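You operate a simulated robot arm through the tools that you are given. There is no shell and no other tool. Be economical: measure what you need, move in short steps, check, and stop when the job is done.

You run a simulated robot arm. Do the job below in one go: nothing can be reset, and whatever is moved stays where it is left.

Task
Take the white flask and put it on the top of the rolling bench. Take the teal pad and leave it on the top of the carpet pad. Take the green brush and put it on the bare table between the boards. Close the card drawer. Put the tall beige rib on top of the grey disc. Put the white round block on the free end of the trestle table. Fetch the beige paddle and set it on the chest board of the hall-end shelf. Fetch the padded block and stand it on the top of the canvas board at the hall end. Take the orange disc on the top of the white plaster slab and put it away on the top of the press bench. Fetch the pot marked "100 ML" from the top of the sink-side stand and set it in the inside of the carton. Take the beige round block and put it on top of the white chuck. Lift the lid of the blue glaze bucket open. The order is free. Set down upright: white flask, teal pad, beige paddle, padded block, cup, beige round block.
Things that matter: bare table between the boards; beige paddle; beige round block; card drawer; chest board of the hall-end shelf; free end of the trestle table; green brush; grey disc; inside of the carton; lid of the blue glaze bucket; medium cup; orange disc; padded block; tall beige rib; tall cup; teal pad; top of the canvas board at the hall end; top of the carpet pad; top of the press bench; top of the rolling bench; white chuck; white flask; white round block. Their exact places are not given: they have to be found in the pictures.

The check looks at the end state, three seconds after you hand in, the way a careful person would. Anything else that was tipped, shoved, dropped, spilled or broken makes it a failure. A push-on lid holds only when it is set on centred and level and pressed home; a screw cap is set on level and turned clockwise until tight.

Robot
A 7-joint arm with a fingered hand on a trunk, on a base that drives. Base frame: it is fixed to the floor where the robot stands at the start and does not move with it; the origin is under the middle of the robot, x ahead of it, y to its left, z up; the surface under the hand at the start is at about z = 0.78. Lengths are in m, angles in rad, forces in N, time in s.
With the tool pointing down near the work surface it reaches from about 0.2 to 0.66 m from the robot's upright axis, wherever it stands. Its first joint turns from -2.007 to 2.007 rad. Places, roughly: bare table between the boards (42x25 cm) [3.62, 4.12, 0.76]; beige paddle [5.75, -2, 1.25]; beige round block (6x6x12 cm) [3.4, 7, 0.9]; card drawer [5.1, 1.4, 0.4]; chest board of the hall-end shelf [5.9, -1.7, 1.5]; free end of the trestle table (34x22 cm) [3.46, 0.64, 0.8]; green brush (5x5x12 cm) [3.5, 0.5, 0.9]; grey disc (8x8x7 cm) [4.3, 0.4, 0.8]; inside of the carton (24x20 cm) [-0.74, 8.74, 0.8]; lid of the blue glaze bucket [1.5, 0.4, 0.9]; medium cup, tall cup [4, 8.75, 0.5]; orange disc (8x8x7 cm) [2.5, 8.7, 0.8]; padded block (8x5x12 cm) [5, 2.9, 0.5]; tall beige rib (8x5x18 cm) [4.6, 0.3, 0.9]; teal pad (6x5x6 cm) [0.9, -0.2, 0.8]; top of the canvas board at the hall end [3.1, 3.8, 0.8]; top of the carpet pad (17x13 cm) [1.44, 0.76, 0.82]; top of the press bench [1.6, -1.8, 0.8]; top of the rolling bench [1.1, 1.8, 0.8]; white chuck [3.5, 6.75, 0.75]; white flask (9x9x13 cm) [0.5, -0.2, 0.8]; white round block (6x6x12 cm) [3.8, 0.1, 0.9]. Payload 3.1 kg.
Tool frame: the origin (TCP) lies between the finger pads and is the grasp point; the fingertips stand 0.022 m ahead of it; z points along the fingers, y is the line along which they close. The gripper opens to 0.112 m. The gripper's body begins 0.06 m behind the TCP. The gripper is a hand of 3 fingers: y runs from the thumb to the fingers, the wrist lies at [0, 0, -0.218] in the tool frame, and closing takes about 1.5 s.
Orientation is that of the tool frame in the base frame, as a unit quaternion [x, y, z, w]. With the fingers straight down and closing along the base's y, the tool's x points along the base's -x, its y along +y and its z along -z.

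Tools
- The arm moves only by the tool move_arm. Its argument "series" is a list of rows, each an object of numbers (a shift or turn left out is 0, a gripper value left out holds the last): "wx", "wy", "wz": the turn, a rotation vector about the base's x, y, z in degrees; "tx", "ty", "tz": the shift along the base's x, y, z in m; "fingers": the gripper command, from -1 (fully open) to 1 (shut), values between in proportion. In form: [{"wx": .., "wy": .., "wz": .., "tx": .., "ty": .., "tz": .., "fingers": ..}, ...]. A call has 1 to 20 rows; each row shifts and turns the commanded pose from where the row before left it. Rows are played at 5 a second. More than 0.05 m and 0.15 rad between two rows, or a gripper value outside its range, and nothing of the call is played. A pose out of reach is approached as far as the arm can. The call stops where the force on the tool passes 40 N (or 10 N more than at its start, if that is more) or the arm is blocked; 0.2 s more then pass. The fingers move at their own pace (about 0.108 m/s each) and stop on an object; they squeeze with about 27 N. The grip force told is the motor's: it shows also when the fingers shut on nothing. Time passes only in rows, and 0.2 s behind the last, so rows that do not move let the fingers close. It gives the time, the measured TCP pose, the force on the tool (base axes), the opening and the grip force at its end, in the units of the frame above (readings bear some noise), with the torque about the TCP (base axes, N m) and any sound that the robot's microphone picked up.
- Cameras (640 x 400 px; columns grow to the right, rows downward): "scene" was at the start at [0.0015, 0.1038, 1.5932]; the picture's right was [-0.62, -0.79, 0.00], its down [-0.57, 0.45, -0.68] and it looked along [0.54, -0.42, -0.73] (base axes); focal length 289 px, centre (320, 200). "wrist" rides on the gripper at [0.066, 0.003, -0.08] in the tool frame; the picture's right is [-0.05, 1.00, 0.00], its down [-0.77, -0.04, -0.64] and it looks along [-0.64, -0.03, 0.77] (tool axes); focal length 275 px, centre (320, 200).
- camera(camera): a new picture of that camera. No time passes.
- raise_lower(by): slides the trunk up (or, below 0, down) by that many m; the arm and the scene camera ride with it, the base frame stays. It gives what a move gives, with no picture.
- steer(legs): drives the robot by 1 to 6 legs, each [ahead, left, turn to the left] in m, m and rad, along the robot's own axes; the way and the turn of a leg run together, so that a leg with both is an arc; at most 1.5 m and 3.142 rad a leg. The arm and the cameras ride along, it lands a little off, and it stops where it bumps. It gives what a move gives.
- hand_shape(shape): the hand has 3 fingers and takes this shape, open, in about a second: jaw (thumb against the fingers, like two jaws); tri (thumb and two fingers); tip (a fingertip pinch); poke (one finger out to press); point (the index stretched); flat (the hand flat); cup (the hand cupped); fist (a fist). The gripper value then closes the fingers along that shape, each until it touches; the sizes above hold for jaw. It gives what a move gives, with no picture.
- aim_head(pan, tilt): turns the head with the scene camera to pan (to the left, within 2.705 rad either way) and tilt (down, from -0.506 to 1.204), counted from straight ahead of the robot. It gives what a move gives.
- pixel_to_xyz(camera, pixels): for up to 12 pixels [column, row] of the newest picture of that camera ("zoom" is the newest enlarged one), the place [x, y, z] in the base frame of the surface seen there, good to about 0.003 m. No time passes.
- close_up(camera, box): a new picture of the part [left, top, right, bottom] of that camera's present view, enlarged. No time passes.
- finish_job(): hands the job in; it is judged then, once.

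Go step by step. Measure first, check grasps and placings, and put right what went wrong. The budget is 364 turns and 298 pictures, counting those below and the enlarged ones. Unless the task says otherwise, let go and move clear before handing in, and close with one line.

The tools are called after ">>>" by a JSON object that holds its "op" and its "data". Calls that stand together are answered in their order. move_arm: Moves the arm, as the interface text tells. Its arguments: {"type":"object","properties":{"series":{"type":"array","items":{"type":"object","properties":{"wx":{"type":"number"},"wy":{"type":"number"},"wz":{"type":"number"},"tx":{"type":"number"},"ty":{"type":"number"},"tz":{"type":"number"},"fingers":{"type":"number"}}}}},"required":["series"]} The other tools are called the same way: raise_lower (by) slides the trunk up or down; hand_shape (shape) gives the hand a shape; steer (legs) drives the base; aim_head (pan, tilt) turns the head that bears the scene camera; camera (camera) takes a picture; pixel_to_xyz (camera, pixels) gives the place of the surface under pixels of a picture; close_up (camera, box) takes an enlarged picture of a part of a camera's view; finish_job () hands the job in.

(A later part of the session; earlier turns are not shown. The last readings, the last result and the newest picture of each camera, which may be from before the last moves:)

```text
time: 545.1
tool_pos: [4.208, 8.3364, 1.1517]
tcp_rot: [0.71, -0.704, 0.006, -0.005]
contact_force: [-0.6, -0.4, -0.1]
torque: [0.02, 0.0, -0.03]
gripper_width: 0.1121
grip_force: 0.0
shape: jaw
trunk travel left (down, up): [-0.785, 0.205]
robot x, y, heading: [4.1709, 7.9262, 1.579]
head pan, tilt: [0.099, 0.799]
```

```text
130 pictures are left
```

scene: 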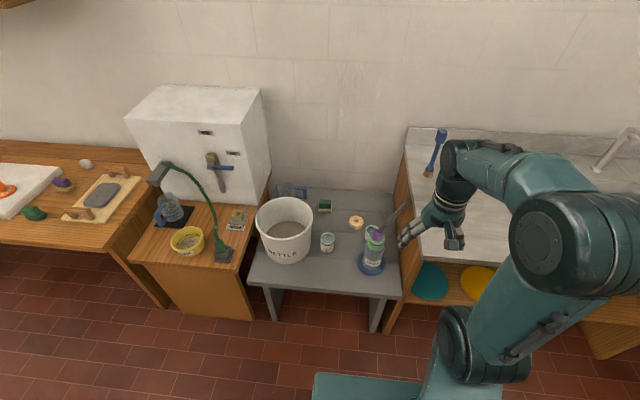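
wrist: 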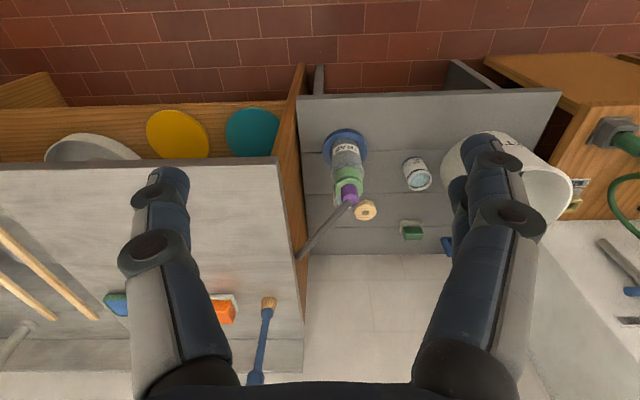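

>>> {"op": "close_up", "data": {"camera": "wrist", "box": [280, 110, 460, 270]}}

>>> {"op": "close_up", "data": {"camera": "scene", "box": [300, 180, 430, 290]}}

```text
2.50 times, centred on (370, 190) of wrist
```

zoom: 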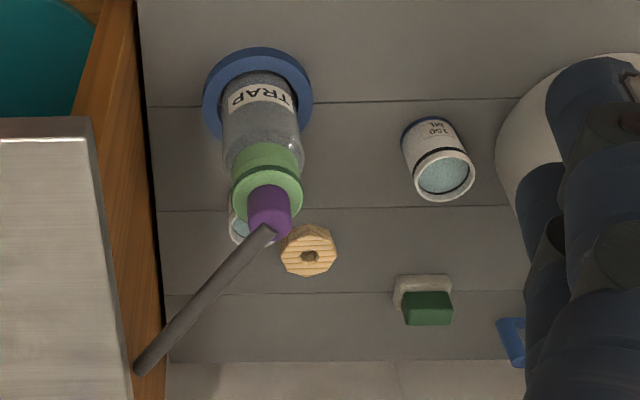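

```text
3.64 times, centred on (365, 235) of scene
```

zoom: 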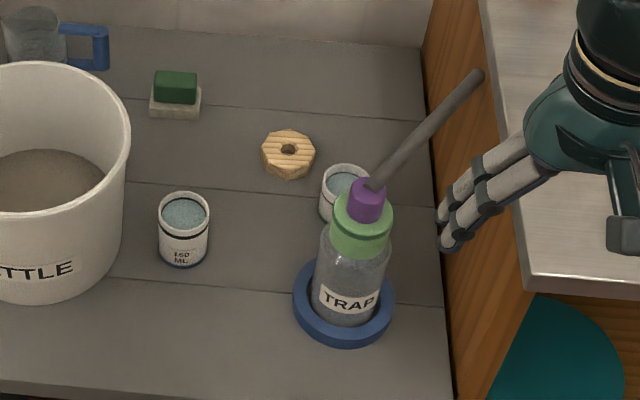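

>>> {"op": "pixel_to_xyz", "data": {"camera": "zoom", "pixels": [[366, 205], [380, 180], [470, 78], [425, 130], [330, 205], [345, 172], [345, 185], [350, 240], [345, 320], [290, 155], [310, 330], [505, 280]]}}

>>> {"op": "pixel_to_xyz", "data": {"camera": "wrist", "pixels": [[346, 190], [360, 180], [330, 225], [305, 252], [345, 135], [347, 203], [305, 160], [297, 175]]}}

```text
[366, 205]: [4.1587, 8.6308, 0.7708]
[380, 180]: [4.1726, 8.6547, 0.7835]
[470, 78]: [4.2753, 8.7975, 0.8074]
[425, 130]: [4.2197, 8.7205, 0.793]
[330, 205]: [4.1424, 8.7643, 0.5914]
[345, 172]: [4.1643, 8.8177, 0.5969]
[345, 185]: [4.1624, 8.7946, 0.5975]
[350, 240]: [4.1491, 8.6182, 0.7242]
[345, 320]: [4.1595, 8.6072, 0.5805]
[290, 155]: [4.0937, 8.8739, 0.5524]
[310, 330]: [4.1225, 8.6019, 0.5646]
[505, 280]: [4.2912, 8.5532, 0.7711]
```

```text
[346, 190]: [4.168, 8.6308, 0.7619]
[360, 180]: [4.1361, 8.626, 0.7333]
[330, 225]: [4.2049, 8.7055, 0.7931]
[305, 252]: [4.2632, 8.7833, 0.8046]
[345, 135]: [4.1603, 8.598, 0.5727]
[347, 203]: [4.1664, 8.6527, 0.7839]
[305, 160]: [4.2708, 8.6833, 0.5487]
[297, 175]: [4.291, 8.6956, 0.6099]
```

The cup sits behind the bottle and left of a drain pipe. I'll come in from the left with a tilted hand, so I reposition to about (3.80,8.15), heading 60°.

>>> {"op": "steer", "data": {"legs": [[0.2, 0.37, 0], [0, 0, -0.53]]}}

>>> {"op": "raise_lower", "data": {"by": -0.22}}

>>> {"op": "aim_head", "data": {"pan": -0.2, "tilt": 0.8}}

>>> {"op": "camera", "data": {"camera": "scene"}}

```text
time: 549.2
tool_pos: [4.0393, 8.4607, 1.1507]
tcp_rot: [-0.502, 0.865, -0.005, 0.004]
contact_force: [-0.2, -0.1, 0.1]
torque: [-0.01, 0.01, 0.0]
gripper_width: 0.1118
grip_force: 0.0
shape: jaw
trunk travel left (down, up): [-0.785, 0.205]
robot x, y, heading: [3.8037, 8.1254, 1.042]
head pan, tilt: [0.099, 0.799]
```

```text
time: 551.5
tool_pos: [4.0386, 8.4603, 0.932]
tcp_rot: [-0.501, 0.865, -0.007, 0.004]
contact_force: [0.6, 0.1, -0.2]
torque: [0.03, -0.01, -0.04]
gripper_width: 0.112
grip_force: 0.0
shape: jaw
trunk travel left (down, up): [-0.565, 0.425]
robot x, y, heading: [3.7997, 8.1257, 1.051]
head pan, tilt: [0.099, 0.799]
```

```text
time: 552.3
tool_pos: [4.0387, 8.4619, 0.9313]
tcp_rot: [-0.503, 0.865, -0.007, 0.004]
contact_force: [0.2, -0.6, 0.5]
torque: [-0.02, -0.02, 0.01]
gripper_width: 0.112
grip_force: 0.1
shape: jaw
trunk travel left (down, up): [-0.565, 0.425]
robot x, y, heading: [3.8032, 8.1243, 1.05]
head pan, tilt: [-0.201, 0.799]
```

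```text
127 pictures are left
```

scene: 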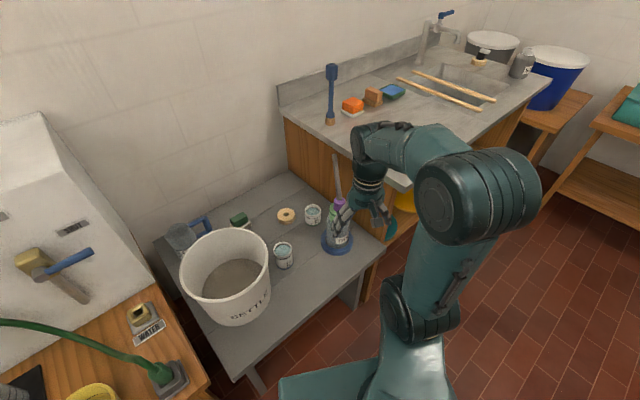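

Now the cup is fully visible at (313,215). I zoom and measure.

>>> {"op": "close_up", "data": {"camera": "scene", "box": [260, 160, 380, 270]}}

>>> {"op": "pixel_to_xyz", "data": {"camera": "scene", "pixels": [[313, 211], [305, 211], [320, 211], [313, 206], [313, 217], [313, 224], [283, 245], [286, 214], [337, 200], [336, 165], [275, 245]]}}

```text
3.64 times, centred on (320, 215) of scene
```

zoom: 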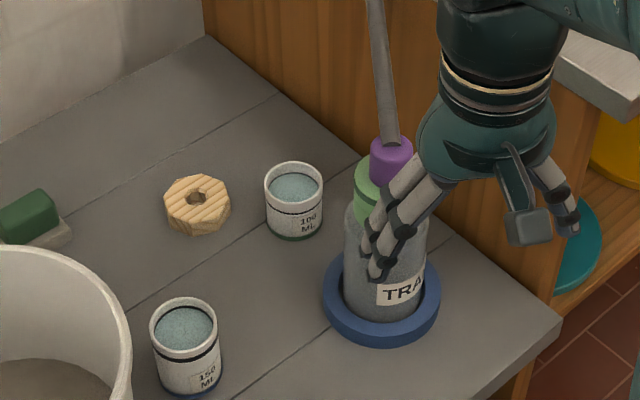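

```text
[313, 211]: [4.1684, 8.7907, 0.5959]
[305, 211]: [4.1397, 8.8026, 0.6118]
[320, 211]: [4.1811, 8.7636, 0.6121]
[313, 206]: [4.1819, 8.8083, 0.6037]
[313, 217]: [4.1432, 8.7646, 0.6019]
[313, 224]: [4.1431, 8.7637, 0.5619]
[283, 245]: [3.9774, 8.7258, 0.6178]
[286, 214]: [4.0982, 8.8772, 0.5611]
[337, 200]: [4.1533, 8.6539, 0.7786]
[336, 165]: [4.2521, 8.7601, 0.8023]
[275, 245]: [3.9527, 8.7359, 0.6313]
```

Cup rim centre ≈(4.163,8.785), rim z 0.612. I yaw the hand to azimuth ~27° and tilt 45°, moving to a standoff up-left of the cup.

>>> {"op": "move_arm", "data": {"series": [{"wz": -7, "ty": 0.03}, {"wz": -7, "ty": 0.03}, {"wz": -7, "ty": 0.03}, {"wz": -7, "ty": 0.03}, {"wz": -5, "ty": 0.03}, {"wx": 3.63, "wy": -7.13, "ty": 0.02}, {"wx": 3.63, "wy": -7.13, "ty": 0.02}, {"wx": 3.63, "wy": -7.13, "ty": 0.02}, {"wx": 3.63, "wy": -7.13}, {"wx": 3.63, "wy": -7.13}, {"wx": 1.8, "wy": -3.5}, {}]}}

>>> {"op": "camera", "data": {"camera": "scene"}}

>>> {"op": "camera", "data": {"camera": "wrist"}}

```text
time: 554.9
tool_pos: [4.0385, 8.67, 0.9312]
tcp_rot: [-0.216, 0.902, 0.08, 0.366]
contact_force: [0.0, -0.2, 0.3]
torque: [0.01, -0.01, 0.0]
gripper_width: 0.1116
grip_force: 0.1
shape: jaw
trunk travel left (down, up): [-0.565, 0.425]
robot x, y, heading: [3.8007, 8.1262, 1.05]
head pan, tilt: [-0.201, 0.799]
```

```text
125 pictures are left
```

scene: 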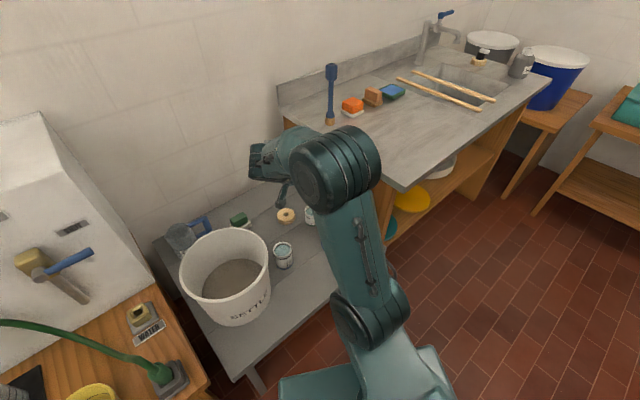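

```text
124 pictures are left
```

wrist: 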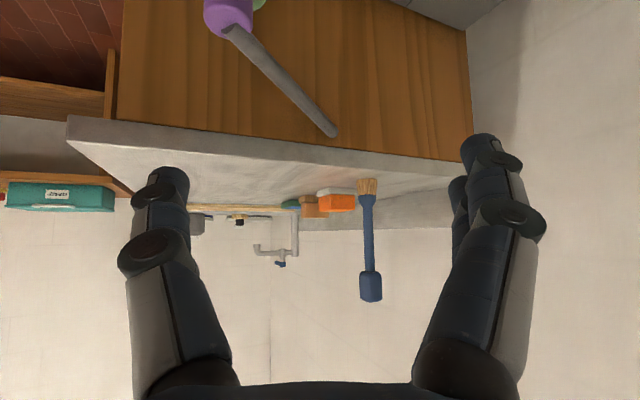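

Orientation is right. I descend to the standoff, then look.

>>> {"op": "move_arm", "data": {"series": [{"tx": 0.01, "ty": 0.02, "tz": -0.04}, {"tx": 0.01, "ty": 0.02, "tz": -0.04}, {"tx": 0.01, "ty": 0.02, "tz": -0.04}, {"ty": 0.01, "tz": -0.04}, {"tz": -0.04}, {"tz": -0.035}, {}]}}

>>> {"op": "camera", "data": {"camera": "wrist"}}

>>> {"op": "camera", "data": {"camera": "scene"}}

```text
time: 556.5
tool_pos: [4.0687, 8.7404, 0.6965]
tcp_rot: [-0.216, 0.902, 0.08, 0.366]
contact_force: [-0.4, -0.3, 0.6]
torque: [0.0, 0.03, 0.02]
gripper_width: 0.1119
grip_force: 0.2
shape: jaw
trunk travel left (down, up): [-0.565, 0.425]
robot x, y, heading: [3.7972, 8.1222, 1.052]
head pan, tilt: [-0.201, 0.799]
```

```text
123 pictures are left
```

wrist: 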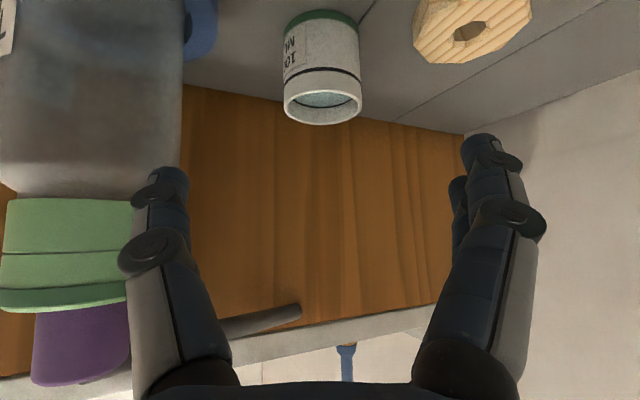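

```text
122 pictures are left
```

scene: 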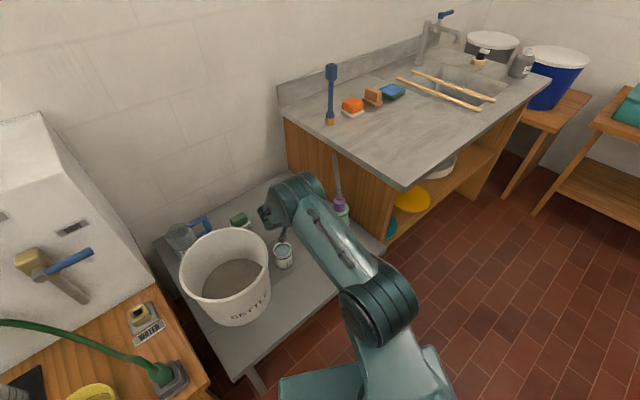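

>>> {"op": "pixel_to_xyz", "data": {"camera": "wrist", "pixels": [[322, 122], [288, 108], [358, 108], [322, 100], [322, 70], [180, 150], [110, 260], [140, 200]]}}

>>> {"op": "close_up", "data": {"camera": "wrist", "box": [260, 0, 400, 140]}}

```text
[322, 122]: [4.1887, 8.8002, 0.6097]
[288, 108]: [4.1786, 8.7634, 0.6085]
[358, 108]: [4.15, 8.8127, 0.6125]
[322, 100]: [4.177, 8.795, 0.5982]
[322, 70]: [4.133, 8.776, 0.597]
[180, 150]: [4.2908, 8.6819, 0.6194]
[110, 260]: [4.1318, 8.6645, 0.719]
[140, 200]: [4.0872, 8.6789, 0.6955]
```

```text
2.86 times, centred on (330, 70) of wrist
```

zoom: 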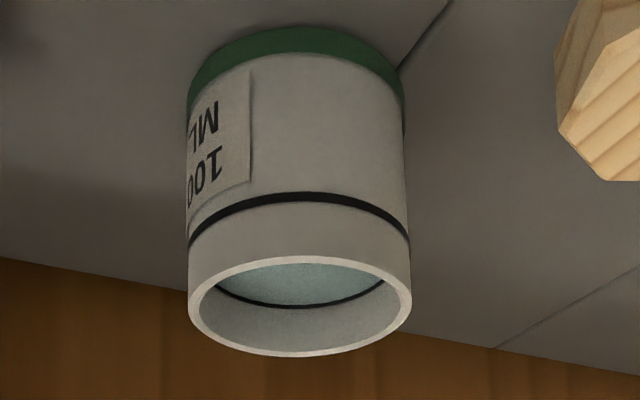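

Centre (4.163,8.788), label "100 ML" confirmed. I narrow the opening slightly and advance along the tool axis.

>>> {"op": "move_arm", "data": {"series": [{"fingers": -0.55}, {}, {"tx": 0.019, "ty": 0.0096, "tz": -0.0223}, {"tx": 0.019, "ty": 0.0096, "tz": -0.0223}, {"tx": 0.019, "ty": 0.0096, "tz": -0.0223}, {}]}}

>>> {"op": "camera", "data": {"camera": "wrist"}}

```text
time: 557.9
tool_pos: [4.1246, 8.7696, 0.6282]
tcp_rot: [-0.217, 0.902, 0.08, 0.365]
contact_force: [-1.1, -0.3, 0.5]
torque: [0.01, -0.02, -0.03]
gripper_width: 0.087
grip_force: 0.1
shape: jaw
trunk travel left (down, up): [-0.565, 0.425]
robot x, y, heading: [3.7994, 8.1217, 1.053]
head pan, tilt: [-0.201, 0.799]
```

```text
120 pictures are left
```

wrist: 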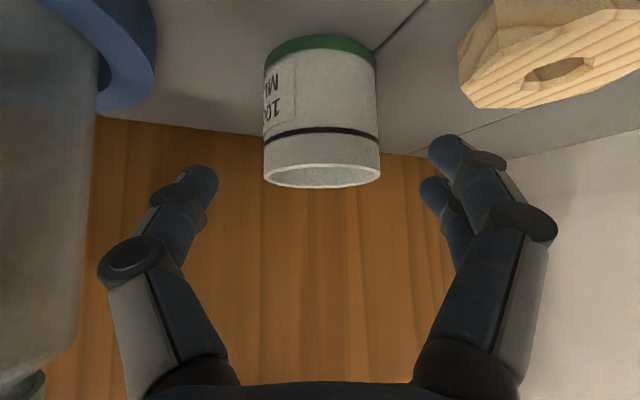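

>>> {"op": "move_arm", "data": {"series": [{"tx": 0.019, "ty": 0.009, "tz": -0.0215}, {"tx": 0.019, "ty": 0.009, "tz": -0.0215}, {}]}}

>>> {"op": "camera", "data": {"camera": "wrist"}}

```text
time: 558.7
tool_pos: [4.1433, 8.7578, 0.5977]
tcp_rot: [-0.216, 0.902, 0.079, 0.364]
contact_force: [0.0, 0.2, 0.4]
torque: [-0.01, 0.01, 0.02]
gripper_width: 0.0867
grip_force: 0.0
shape: jaw
out of reach, approached as far as the arm can: row 1, 2
trunk travel left (down, up): [-0.565, 0.425]
robot x, y, heading: [3.8015, 8.1254, 1.053]
head pan, tilt: [-0.201, 0.799]
```

```text
119 pictures are left
```

wrist: 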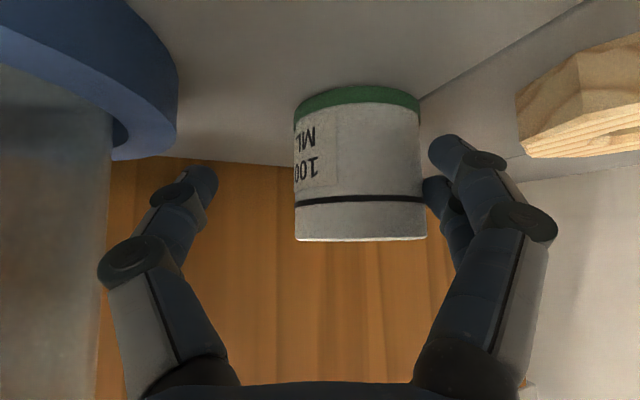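

The arm is at its limit; I nudge the base 3.6 cm ahead and the trunk down slightly instead.

>>> {"op": "steer", "data": {"legs": [[0.036, -0.002, 0]]}}

>>> {"op": "raise_lower", "data": {"by": -0.012}}

>>> {"op": "camera", "data": {"camera": "wrist"}}

```text
time: 559.5
tool_pos: [4.1636, 8.7892, 0.5968]
tcp_rot: [-0.216, 0.902, 0.08, 0.365]
contact_force: [0.6, 1.1, -0.5]
torque: [0.02, 0.0, 0.02]
gripper_width: 0.0869
grip_force: 0.1
shape: jaw
trunk travel left (down, up): [-0.565, 0.425]
robot x, y, heading: [3.8214, 8.1576, 1.051]
head pan, tilt: [-0.201, 0.799]
```

```text
time: 560.1
tool_pos: [4.1635, 8.7883, 0.5842]
tcp_rot: [-0.217, 0.902, 0.081, 0.365]
contact_force: [0.1, 0.1, 0.0]
torque: [-0.03, 0.02, 0.0]
gripper_width: 0.0873
grip_force: 0.1
shape: jaw
trunk travel left (down, up): [-0.553, 0.437]
robot x, y, heading: [3.8199, 8.1596, 1.045]
head pan, tilt: [-0.201, 0.799]
```

```text
118 pictures are left
```

wrist: 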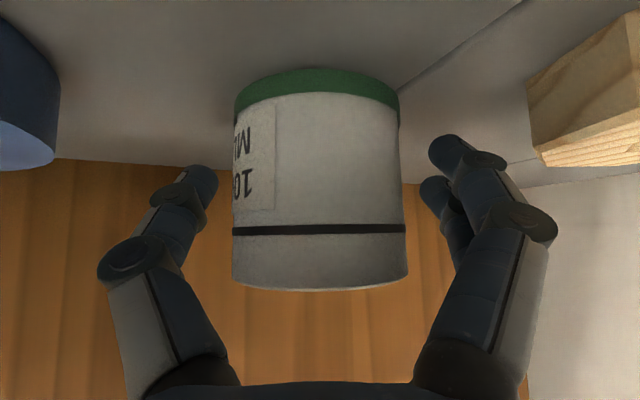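

Centred. I close and lift a little.

>>> {"op": "move_arm", "data": {"series": [{"fingers": 1}, {}, {}, {}, {}, {}, {}]}}

>>> {"op": "raise_lower", "data": {"by": 0.04}}

>>> {"op": "camera", "data": {"camera": "wrist"}}

```text
time: 561.8
tool_pos: [4.1622, 8.7898, 0.5853]
tcp_rot: [-0.217, 0.902, 0.081, 0.365]
contact_force: [0.0, 1.1, -0.1]
torque: [0.08, 0.0, 0.01]
gripper_width: 0.0424
grip_force: 27.0
shape: jaw
trunk travel left (down, up): [-0.553, 0.437]
robot x, y, heading: [3.8197, 8.1571, 1.052]
head pan, tilt: [-0.201, 0.799]
```

```text
time: 562.6
tool_pos: [4.1631, 8.7891, 0.6258]
tcp_rot: [-0.216, 0.902, 0.08, 0.365]
contact_force: [-0.3, -0.1, -1.3]
torque: [-0.03, -0.01, -0.02]
gripper_width: 0.0429
grip_force: 26.7
shape: jaw
trunk travel left (down, up): [-0.593, 0.397]
robot x, y, heading: [3.8196, 8.1549, 1.05]
head pan, tilt: [-0.201, 0.799]
```

```text
117 pictures are left
```

wrist: 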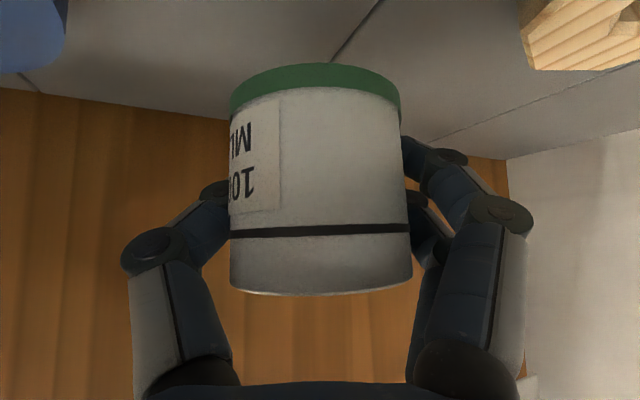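

Held level. I retreat along the tool axis gently, then raise the trunk.

>>> {"op": "move_arm", "data": {"series": [{"tx": -0.015, "ty": -0.007, "tz": 0.015}, {"tx": -0.02, "ty": -0.01, "tz": 0.02}, {"tx": -0.02, "ty": -0.01, "tz": 0.02}, {"tx": -0.02, "ty": -0.01, "tz": 0.02}, {"tx": -0.02, "ty": -0.01, "tz": 0.02}, {"tx": -0.02, "ty": -0.02, "tz": 0.02}, {"tx": -0.01, "ty": -0.02, "tz": 0.02}, {"ty": -0.02, "tz": 0.02}, {}]}}

>>> {"op": "raise_lower", "data": {"by": 0.25}}

>>> {"op": "camera", "data": {"camera": "scene"}}

>>> {"op": "camera", "data": {"camera": "wrist"}}

```text
time: 564.6
tool_pos: [4.0395, 8.6814, 0.7804]
tcp_rot: [-0.216, 0.902, 0.079, 0.366]
contact_force: [0.2, -0.7, -1.9]
torque: [0.02, -0.03, 0.0]
gripper_width: 0.0391
grip_force: 27.6
shape: jaw
trunk travel left (down, up): [-0.593, 0.397]
robot x, y, heading: [3.822, 8.1571, 1.048]
head pan, tilt: [-0.201, 0.799]
```

```text
time: 567.2
tool_pos: [4.0391, 8.6823, 1.0291]
tcp_rot: [-0.216, 0.902, 0.08, 0.366]
contact_force: [-0.2, -0.1, -2.2]
torque: [0.0, -0.01, 0.04]
gripper_width: 0.0393
grip_force: 26.9
shape: jaw
trunk travel left (down, up): [-0.843, 0.147]
robot x, y, heading: [3.8207, 8.1577, 1.048]
head pan, tilt: [-0.201, 0.799]
```

```text
116 pictures are left
```

scene: 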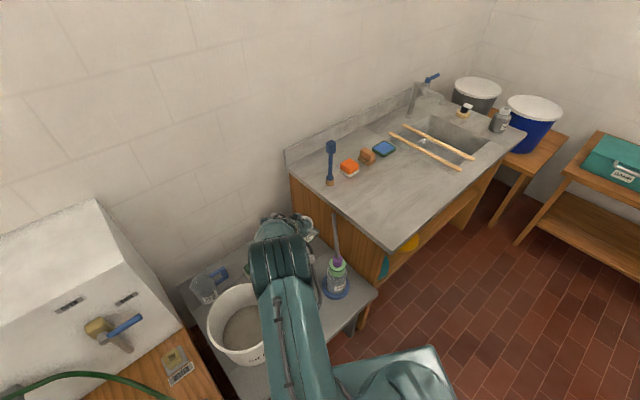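

```text
115 pictures are left
```

wrist: 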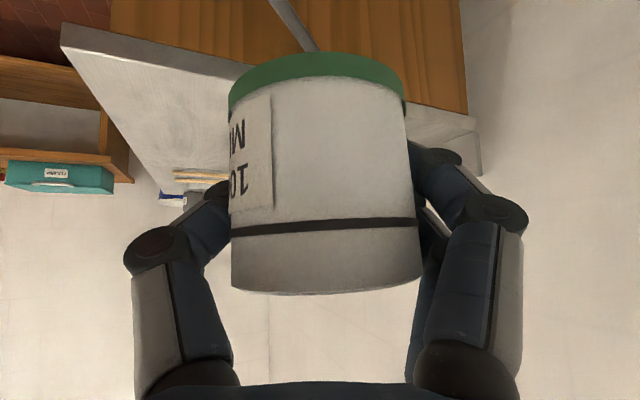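

Grip is stable at 0.039. I retract the arm, back off, and turn left to face the carton side.

>>> {"op": "move_arm", "data": {"series": [{"tx": -0.01, "ty": -0.025}, {"tx": -0.012, "ty": -0.03}, {"tx": -0.012, "ty": -0.03}, {"tx": -0.012, "ty": -0.03}, {"tx": -0.01, "ty": -0.025}, {}]}}

>>> {"op": "steer", "data": {"legs": [[-0.25, 0, 0], [0, 0, 1.05], [0, 0, 1.04]]}}

>>> {"op": "aim_head", "data": {"pan": 0.0, "tilt": 0.45}}

>>> {"op": "camera", "data": {"camera": "scene"}}

>>> {"op": "camera", "data": {"camera": "wrist"}}

```text
time: 568.6
tool_pos: [3.9811, 8.5422, 1.0301]
tcp_rot: [-0.216, 0.902, 0.08, 0.365]
contact_force: [0.3, 0.0, -1.8]
torque: [0.01, -0.02, 0.0]
gripper_width: 0.0389
grip_force: 27.1
shape: jaw
trunk travel left (down, up): [-0.843, 0.147]
robot x, y, heading: [3.8169, 8.1528, 1.049]
head pan, tilt: [-0.201, 0.799]
```

```text
time: 575.7
tool_pos: [3.2818, 7.887, 1.0309]
tcp_rot: [0.889, -0.263, -0.356, -0.114]
contact_force: [0.5, -0.1, -1.6]
torque: [0.01, -0.01, 0.0]
gripper_width: 0.0387
grip_force: 27.3
shape: jaw
trunk travel left (down, up): [-0.843, 0.147]
robot x, y, heading: [3.7004, 7.9387, -3.137]
head pan, tilt: [-0.201, 0.799]
```

```text
time: 576.5
tool_pos: [3.2819, 7.8864, 1.0306]
tcp_rot: [0.889, -0.264, -0.356, -0.114]
contact_force: [-0.5, 0.0, -1.1]
torque: [0.02, 0.03, -0.01]
gripper_width: 0.0388
grip_force: 26.6
shape: jaw
trunk travel left (down, up): [-0.843, 0.147]
robot x, y, heading: [3.7013, 7.9427, -3.141]
head pan, tilt: [0.0, 0.45]
```

```text
114 pictures are left
```

scene: 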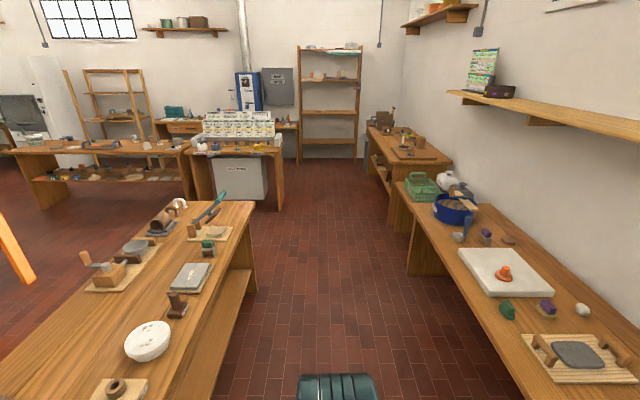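

```text
113 pictures are left
```

wrist: 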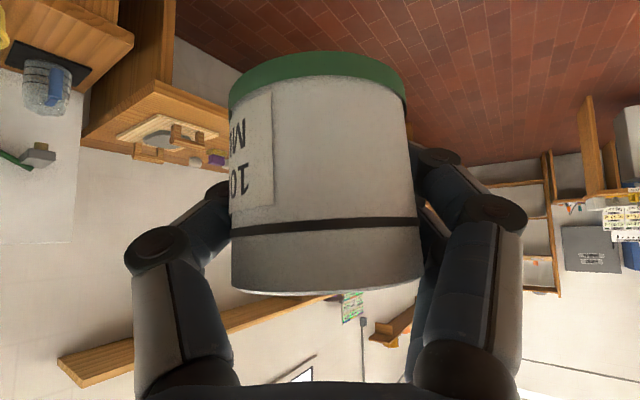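

The aisle is clear. I drive along it and look for the carton.

>>> {"op": "steer", "data": {"legs": [[1.3, 0.05, 0], [1.3, 0, 0], [1.0, 0, 0]]}}

>>> {"op": "aim_head", "data": {"pan": -0.6, "tilt": 0.6}}

>>> {"op": "camera", "data": {"camera": "scene"}}

```text
time: 593.9
tool_pos: [-0.3082, 7.863, 1.0303]
tcp_rot: [0.888, -0.268, -0.355, -0.115]
contact_force: [-1.6, 1.0, -1.3]
torque: [0.03, -0.01, -0.01]
gripper_width: 0.0386
grip_force: 26.8
shape: jaw
trunk travel left (down, up): [-0.843, 0.147]
robot x, y, heading: [0.107, 7.9146, 3.133]
head pan, tilt: [0.0, 0.45]
```

```text
time: 594.9
tool_pos: [-0.3075, 7.8617, 1.03]
tcp_rot: [0.888, -0.269, -0.356, -0.115]
contact_force: [0.6, 0.5, -1.3]
torque: [0.0, 0.0, -0.03]
gripper_width: 0.0386
grip_force: 27.2
shape: jaw
trunk travel left (down, up): [-0.843, 0.147]
robot x, y, heading: [0.1053, 7.9112, 3.134]
head pan, tilt: [-0.6, 0.6]
```

```text
112 pictures are left
```

scene: 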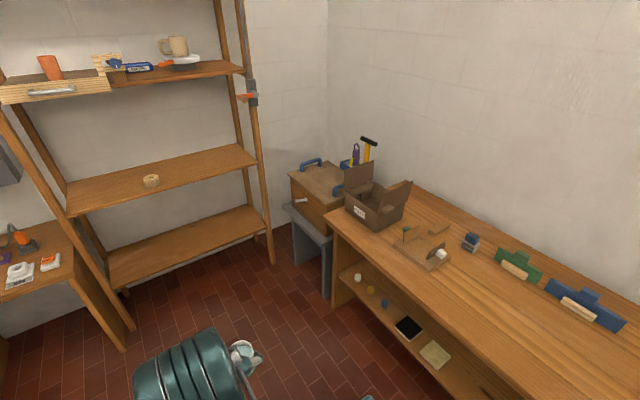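

>>> {"op": "close_up", "data": {"camera": "scene", "box": [310, 140, 450, 260]}}

>>> {"op": "pixel_to_xyz", "data": {"camera": "scene", "pixels": [[374, 205], [346, 208], [402, 205], [378, 228], [362, 190], [410, 182], [355, 165], [327, 217], [385, 200], [415, 300], [390, 195], [372, 160]]}}

```text
3.33 times, centred on (380, 200) of scene
```

zoom: 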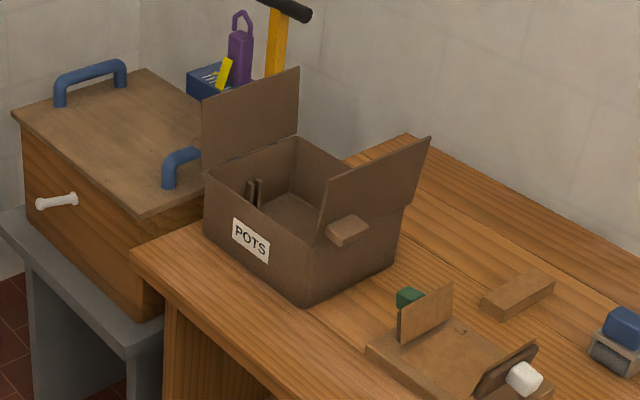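

```text
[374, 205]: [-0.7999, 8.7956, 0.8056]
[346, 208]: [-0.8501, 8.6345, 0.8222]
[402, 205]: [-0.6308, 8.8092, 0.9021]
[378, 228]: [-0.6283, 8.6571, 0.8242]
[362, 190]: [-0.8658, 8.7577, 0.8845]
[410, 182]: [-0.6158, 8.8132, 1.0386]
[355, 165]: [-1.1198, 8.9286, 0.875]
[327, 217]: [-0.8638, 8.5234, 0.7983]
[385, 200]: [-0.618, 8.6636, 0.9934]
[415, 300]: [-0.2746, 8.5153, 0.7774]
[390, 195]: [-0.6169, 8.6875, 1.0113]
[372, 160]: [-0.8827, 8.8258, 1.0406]
```

The carton's inside floor is z≈0.805, walls to 0.91, flaps to 1.04 — a tilted hand is awkward there. I'll set the cup on a free spot of this bench and regrasp it vertically. I turn to the bench and look.

>>> {"op": "steer", "data": {"legs": [[0, 0, -0.78], [0, 0, -0.783], [0, 0.22, 0]]}}

>>> {"op": "aim_head", "data": {"pan": 0.3, "tilt": 0.8}}

>>> {"op": "camera", "data": {"camera": "scene"}}

```text
time: 600.7
tool_pos: [-0.1667, 8.3247, 1.0301]
tcp_rot: [-0.446, 0.813, 0.173, 0.331]
contact_force: [-0.2, 0.2, -1.4]
torque: [0.0, -0.04, -0.03]
gripper_width: 0.0384
grip_force: 27.1
shape: jaw
trunk travel left (down, up): [-0.843, 0.147]
robot x, y, heading: [-0.1118, 7.9125, 1.581]
head pan, tilt: [-0.6, 0.6]
```

```text
time: 601.9
tool_pos: [-0.1656, 8.3246, 1.0293]
tcp_rot: [-0.445, 0.814, 0.172, 0.331]
contact_force: [0.4, 0.3, -1.3]
torque: [0.05, -0.02, 0.01]
gripper_width: 0.0386
grip_force: 27.1
shape: jaw
trunk travel left (down, up): [-0.843, 0.147]
robot x, y, heading: [-0.11, 7.9089, 1.578]
head pan, tilt: [0.3, 0.799]
```

```text
110 pictures are left
```

scene: 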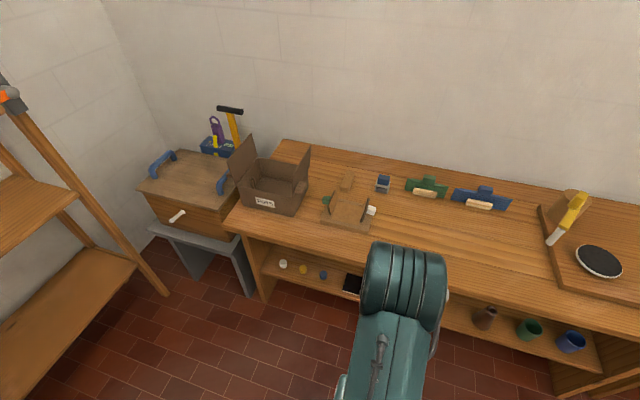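

>>> {"op": "pixel_to_xyz", "data": {"camera": "scene", "pixels": [[470, 235], [430, 225], [400, 210], [480, 265], [520, 230], [372, 210], [350, 220], [427, 190], [545, 215], [335, 240], [395, 225], [330, 230]]}}

>>> {"op": "close_up", "data": {"camera": "scene", "box": [220, 130, 420, 270]}}

```text
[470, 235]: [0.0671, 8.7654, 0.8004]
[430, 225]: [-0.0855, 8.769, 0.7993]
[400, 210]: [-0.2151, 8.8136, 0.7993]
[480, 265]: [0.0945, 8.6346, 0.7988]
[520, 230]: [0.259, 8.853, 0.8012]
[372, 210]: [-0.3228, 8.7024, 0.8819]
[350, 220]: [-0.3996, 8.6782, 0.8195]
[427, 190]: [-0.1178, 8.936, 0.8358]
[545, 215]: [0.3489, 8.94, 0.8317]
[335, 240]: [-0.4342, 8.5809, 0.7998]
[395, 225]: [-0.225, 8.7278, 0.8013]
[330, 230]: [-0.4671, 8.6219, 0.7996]
```

```text
2.86 times, centred on (320, 200) of scene
```

zoom: 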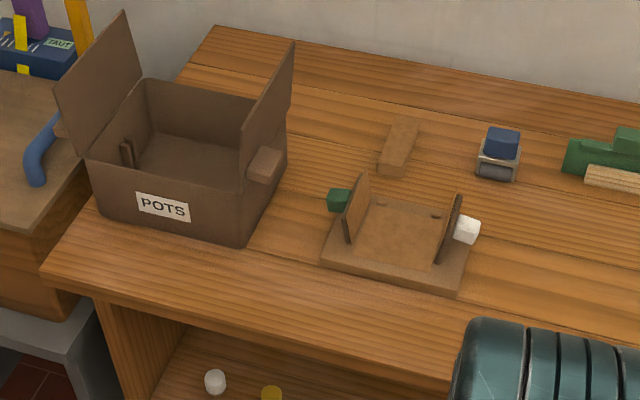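

Free bench area around (0.05,8.70), z 0.80. I drive ahead 0.2 m and set the cup at (0.0,8.68).

>>> {"op": "steer", "data": {"legs": [[0.2, 0, 0]]}}

>>> {"op": "move_arm", "data": {"series": [{"tx": 0.03, "ty": 0.03}, {"tx": 0.03, "ty": 0.03}, {"tx": 0.03, "ty": 0.03}, {"tx": 0.03, "ty": 0.03}, {"tx": 0.03, "ty": 0.03, "tz": -0.02}, {"tz": -0.04}, {"tz": -0.04}, {"tz": -0.04}, {}]}}

>>> {"op": "camera", "data": {"camera": "scene"}}

>>> {"op": "camera", "data": {"camera": "wrist"}}

```text
time: 603.5
tool_pos: [-0.1689, 8.5247, 1.0298]
tcp_rot: [-0.445, 0.814, 0.173, 0.332]
contact_force: [0.2, 0.2, -1.4]
torque: [0.03, -0.01, -0.01]
gripper_width: 0.0384
grip_force: 27.2
shape: jaw
trunk travel left (down, up): [-0.843, 0.147]
robot x, y, heading: [-0.1121, 8.1132, 1.578]
head pan, tilt: [0.3, 0.799]
```

```text
time: 605.5
tool_pos: [-0.0198, 8.6723, 0.8907]
tcp_rot: [-0.445, 0.814, 0.172, 0.331]
contact_force: [-0.6, -0.2, -1.5]
torque: [0.01, 0.01, -0.02]
gripper_width: 0.0379
grip_force: 27.2
shape: jaw
trunk travel left (down, up): [-0.843, 0.147]
robot x, y, heading: [-0.1156, 8.1084, 1.578]
head pan, tilt: [0.3, 0.799]
```

```text
108 pictures are left
```

scene: 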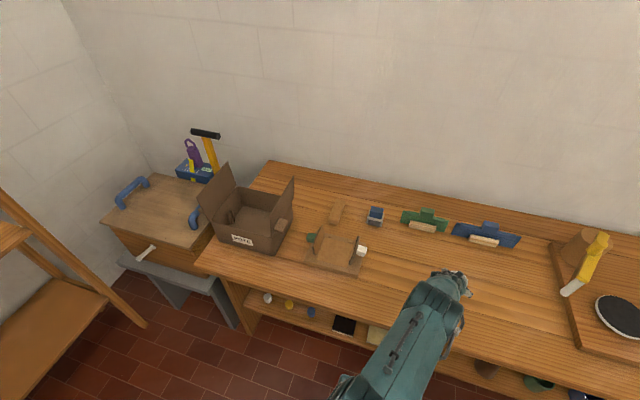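

```text
107 pictures are left
```

wrist: 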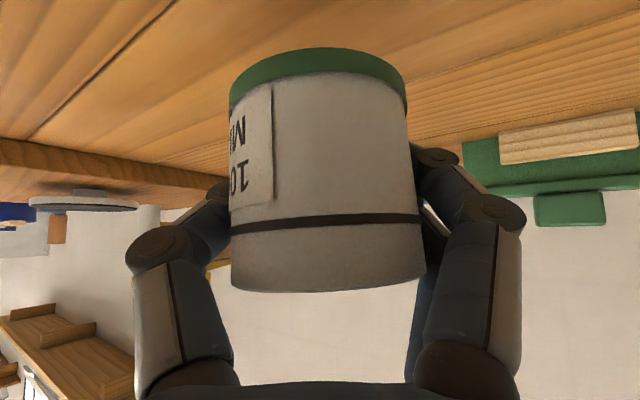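

>>> {"op": "move_arm", "data": {"series": [{"tz": -0.03}, {"tz": -0.018}, {}, {"tz": -0.004}, {}, {"tz": -0.002}, {}, {"tz": -0.002}, {}]}}

```text
time: 607.5
tool_pos: [-0.0186, 8.6728, 0.835]
tcp_rot: [-0.445, 0.814, 0.174, 0.332]
contact_force: [3.0, 1.4, 6.8]
torque: [0.08, 0.14, -0.06]
gripper_width: 0.0373
grip_force: 26.9
shape: jaw
trunk travel left (down, up): [-0.843, 0.147]
robot x, y, heading: [-0.1145, 8.1108, 1.579]
head pan, tilt: [0.3, 0.799]
```

>>> {"op": "move_arm", "data": {"series": [{"fingers": 0.2}, {}, {}, {"fingers": -0.4}, {}, {"fingers": -1}, {}, {"tx": -0.008, "ty": -0.012, "tz": 0.015}, {"tx": -0.015, "ty": -0.023, "tz": 0.029}, {"tx": -0.015, "ty": -0.023, "tz": 0.029}, {"tx": -0.015, "ty": -0.023, "tz": 0.029}, {"tx": -0.015, "ty": -0.023, "tz": 0.029}, {"tz": 0.04}, {"tz": 0.04}]}}

>>> {"op": "camera", "data": {"camera": "scene"}}

>>> {"op": "camera", "data": {"camera": "wrist"}}

```text
time: 610.5
tool_pos: [-0.0881, 8.5676, 1.0446]
tcp_rot: [-0.445, 0.814, 0.173, 0.332]
contact_force: [0.6, 0.2, 0.5]
torque: [0.0, 0.0, 0.0]
gripper_width: 0.1118
grip_force: 0.0
shape: jaw
trunk travel left (down, up): [-0.843, 0.147]
robot x, y, heading: [-0.1145, 8.108, 1.575]
head pan, tilt: [0.3, 0.799]
```

```text
106 pictures are left
```

scene: 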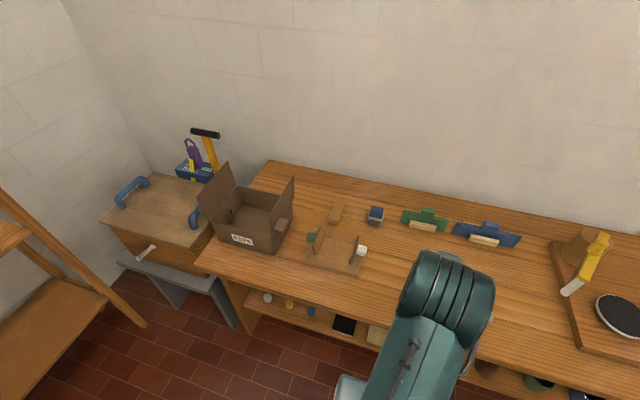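

```text
105 pictures are left
```

wrist: 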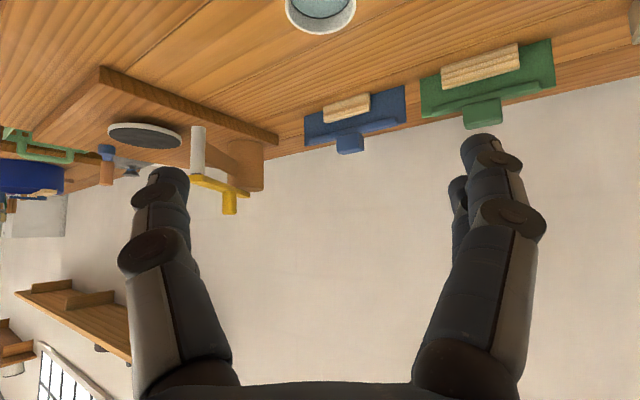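

The cup stands with its liquid. I bring the tool back to vertical and square it with the bench.

>>> {"op": "move_arm", "data": {"series": [{"wx": -6.65, "wy": 4.45}, {"wx": -6.65, "wy": 4.45}, {"wx": -6.65, "wy": 4.45}, {"wx": -6.65, "wy": 4.45}, {"wx": -6.65, "wy": 4.45}, {"wx": -3.25, "wy": 2.17}, {"wz": 7}, {"wz": 7}, {"wz": 7}, {"wz": 7}, {"wz": 6}, {"tx": 0.04}, {"tx": 0.03}, {}]}}

>>> {"op": "camera", "data": {"camera": "wrist"}}

```text
time: 613.5
tool_pos: [-0.0165, 8.589, 1.0473]
tcp_rot: [0.71, -0.698, -0.057, -0.066]
contact_force: [-0.7, 0.3, -0.7]
torque: [0.0, -0.02, 0.01]
gripper_width: 0.1117
grip_force: 0.1
shape: jaw
out of reach, approached as far as the arm can: row 4, 5
trunk travel left (down, up): [-0.843, 0.147]
robot x, y, heading: [-0.1117, 8.108, 1.579]
head pan, tilt: [0.3, 0.799]
```

```text
104 pictures are left
```

wrist: 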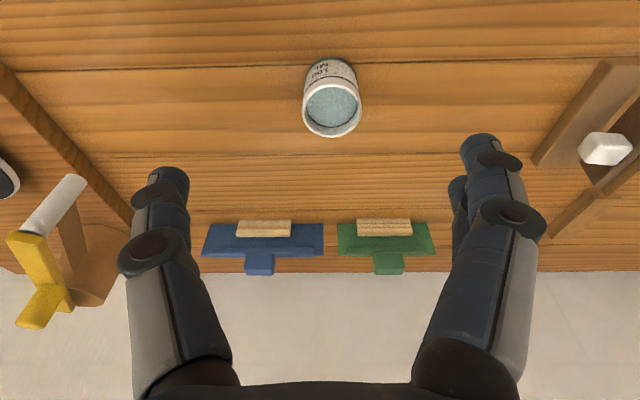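

>>> {"op": "move_arm", "data": {"series": [{"wx": -5, "ty": 0.02}, {"wx": -5, "ty": 0.02}, {}]}}

>>> {"op": "camera", "data": {"camera": "wrist"}}

```text
time: 614.3
tool_pos: [-0.014, 8.6273, 1.0457]
tcp_rot: [0.714, -0.7, 0.004, -0.004]
contact_force: [-0.5, 0.6, -0.7]
torque: [0.02, 0.01, 0.02]
gripper_width: 0.1118
grip_force: 0.0
shape: jaw
trunk travel left (down, up): [-0.843, 0.147]
robot x, y, heading: [-0.11, 8.1057, 1.585]
head pan, tilt: [0.3, 0.799]
```

```text
103 pictures are left
```

wrist: 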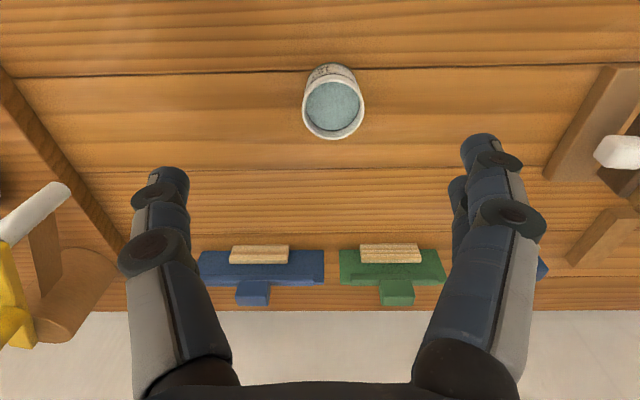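

>>> {"op": "pixel_to_xyz", "data": {"camera": "wrist", "pixels": [[304, 107], [361, 107], [333, 136], [333, 85], [333, 110], [306, 95], [358, 95]]}}

```text
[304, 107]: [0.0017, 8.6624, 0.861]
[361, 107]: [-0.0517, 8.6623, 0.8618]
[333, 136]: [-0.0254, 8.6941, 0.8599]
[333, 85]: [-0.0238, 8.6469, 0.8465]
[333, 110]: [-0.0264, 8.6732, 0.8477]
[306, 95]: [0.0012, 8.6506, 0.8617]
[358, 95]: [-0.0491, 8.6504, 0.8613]
```

Cup centre (-0.025,8.666). I descend vertically and grip at z 0.837.

>>> {"op": "move_arm", "data": {"series": [{"tx": -0.011, "ty": 0.02}, {"ty": 0.019}, {"tz": -0.045}, {"tz": -0.045}, {"tz": -0.045}, {"tz": -0.045}, {"tz": -0.028}, {}]}}

>>> {"op": "camera", "data": {"camera": "wrist"}}

```text
time: 616.1
tool_pos: [-0.0259, 8.6672, 0.8384]
tcp_rot: [0.714, -0.7, 0.005, -0.004]
contact_force: [-0.3, 0.0, -0.2]
torque: [-0.03, 0.01, 0.0]
gripper_width: 0.1121
grip_force: 0.0
shape: jaw
trunk travel left (down, up): [-0.843, 0.147]
robot x, y, heading: [-0.1122, 8.1056, 1.579]
head pan, tilt: [0.3, 0.799]
```

```text
102 pictures are left
```

wrist: 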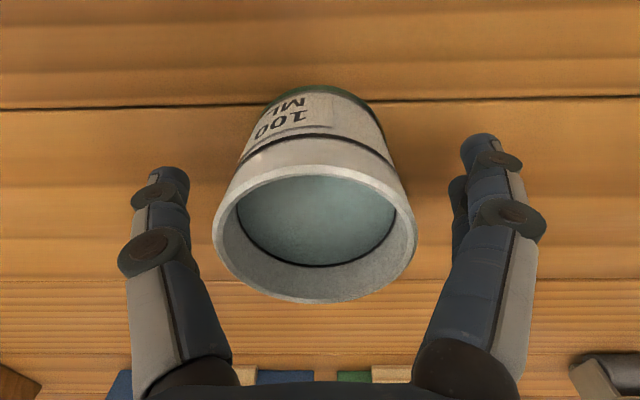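

>>> {"op": "move_arm", "data": {"series": [{"fingers": 1}, {}, {}, {}, {}, {}, {}, {"tz": 0.02}, {"tz": 0.03}, {"tz": 0.03}, {"tz": 0.03}, {"tz": 0.03}, {"tz": 0.03}, {"tz": 0.03}, {}]}}

>>> {"op": "camera", "data": {"camera": "wrist"}}

```text
time: 619.3
tool_pos: [-0.0256, 8.6666, 1.0381]
tcp_rot: [0.713, -0.701, 0.004, -0.003]
contact_force: [-0.2, 0.3, -1.3]
torque: [0.0, 0.02, 0.0]
gripper_width: 0.0468
grip_force: 26.8
shape: jaw
trunk travel left (down, up): [-0.843, 0.147]
robot x, y, heading: [-0.1109, 8.1067, 1.58]
head pan, tilt: [0.3, 0.799]
```

```text
101 pictures are left
```

wrist: 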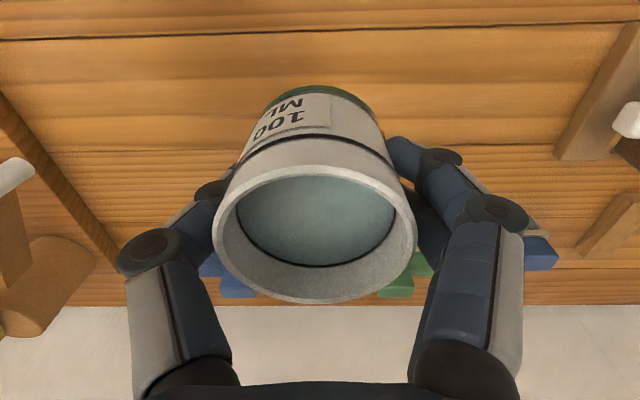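

Held well (0.047). I raise the trunk and slide left to the carton.

>>> {"op": "raise_lower", "data": {"by": 0.14}}

>>> {"op": "steer", "data": {"legs": [[0, 0.66, -0.009]]}}

>>> {"op": "aim_head", "data": {"pan": 0.05, "tilt": 0.9}}

>>> {"op": "camera", "data": {"camera": "scene"}}

>>> {"op": "camera", "data": {"camera": "wrist"}}

```text
time: 621.0
tool_pos: [-0.0263, 8.6659, 1.1786]
tcp_rot: [0.714, -0.7, 0.004, -0.004]
contact_force: [0.0, 0.8, -0.8]
torque: [-0.01, 0.01, 0.03]
gripper_width: 0.0469
grip_force: 26.7
shape: jaw
trunk travel left (down, up): [-0.983, 0.007]
robot x, y, heading: [-0.1138, 8.1086, 1.582]
head pan, tilt: [0.3, 0.799]
```

```text
time: 624.6
tool_pos: [-0.6813, 8.6637, 1.1771]
tcp_rot: [0.709, -0.705, 0.005, -0.005]
contact_force: [0.7, -0.8, -1.6]
torque: [-0.01, 0.01, -0.01]
gripper_width: 0.0465
grip_force: 27.1
shape: jaw
trunk travel left (down, up): [-0.983, 0.007]
robot x, y, heading: [-0.7767, 8.1055, 1.574]
head pan, tilt: [0.3, 0.799]
```

```text
time: 625.4
tool_pos: [-0.6812, 8.6625, 1.1785]
tcp_rot: [0.709, -0.705, 0.004, -0.004]
contact_force: [-0.3, -0.9, -2.1]
torque: [0.02, -0.02, 0.0]
gripper_width: 0.047
grip_force: 26.9
shape: jaw
trunk travel left (down, up): [-0.983, 0.007]
robot x, y, heading: [-0.7737, 8.1089, 1.574]
head pan, tilt: [0.051, 0.901]
```

```text
100 pictures are left
```

scene: 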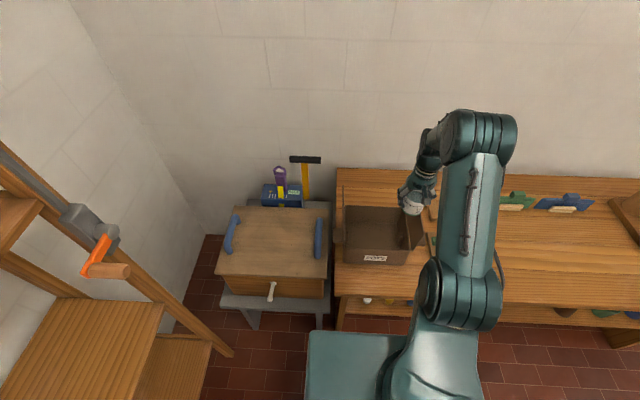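

```text
99 pictures are left
```

wrist: 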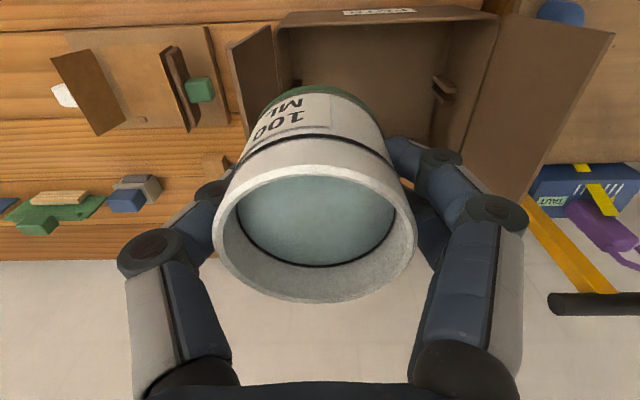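

>>> {"op": "close_up", "data": {"camera": "scene", "box": [320, 180, 440, 280]}}

>>> {"op": "pixel_to_xyz", "data": {"camera": "wrist", "pixels": [[275, 30], [495, 20], [430, 140], [240, 50], [600, 40], [445, 85], [400, 60], [520, 180]]}}

>>> {"op": "pixel_to_xyz", "data": {"camera": "scene", "pixels": [[375, 240], [345, 258], [405, 262], [345, 208], [343, 190], [360, 235], [390, 235], [398, 215], [375, 210], [375, 264], [352, 225]]}}

```text
4.00 times, centred on (380, 230) of scene
```

zoom: 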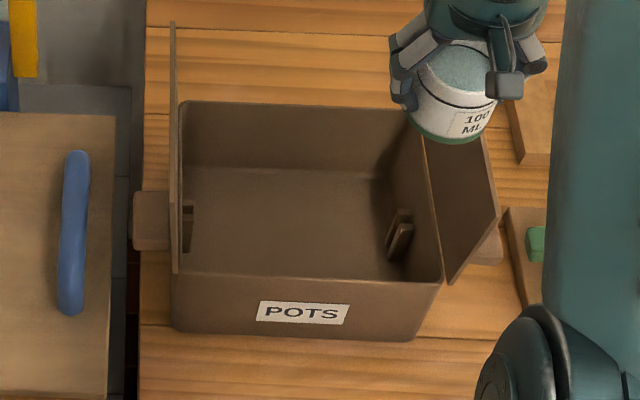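

```text
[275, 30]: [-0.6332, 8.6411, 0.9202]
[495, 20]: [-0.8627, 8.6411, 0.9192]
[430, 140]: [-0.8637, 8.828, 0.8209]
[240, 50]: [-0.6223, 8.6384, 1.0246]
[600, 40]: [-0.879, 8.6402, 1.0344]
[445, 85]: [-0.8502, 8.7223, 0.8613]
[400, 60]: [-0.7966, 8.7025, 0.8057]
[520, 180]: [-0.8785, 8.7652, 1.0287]
```

```text
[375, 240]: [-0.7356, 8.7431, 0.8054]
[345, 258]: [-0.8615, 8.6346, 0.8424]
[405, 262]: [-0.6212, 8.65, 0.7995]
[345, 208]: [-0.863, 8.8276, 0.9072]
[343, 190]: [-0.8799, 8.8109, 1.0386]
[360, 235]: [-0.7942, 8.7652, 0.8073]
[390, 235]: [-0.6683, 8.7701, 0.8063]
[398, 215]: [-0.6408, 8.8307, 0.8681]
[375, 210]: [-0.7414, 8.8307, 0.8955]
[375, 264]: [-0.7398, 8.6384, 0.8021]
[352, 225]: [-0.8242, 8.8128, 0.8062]
```

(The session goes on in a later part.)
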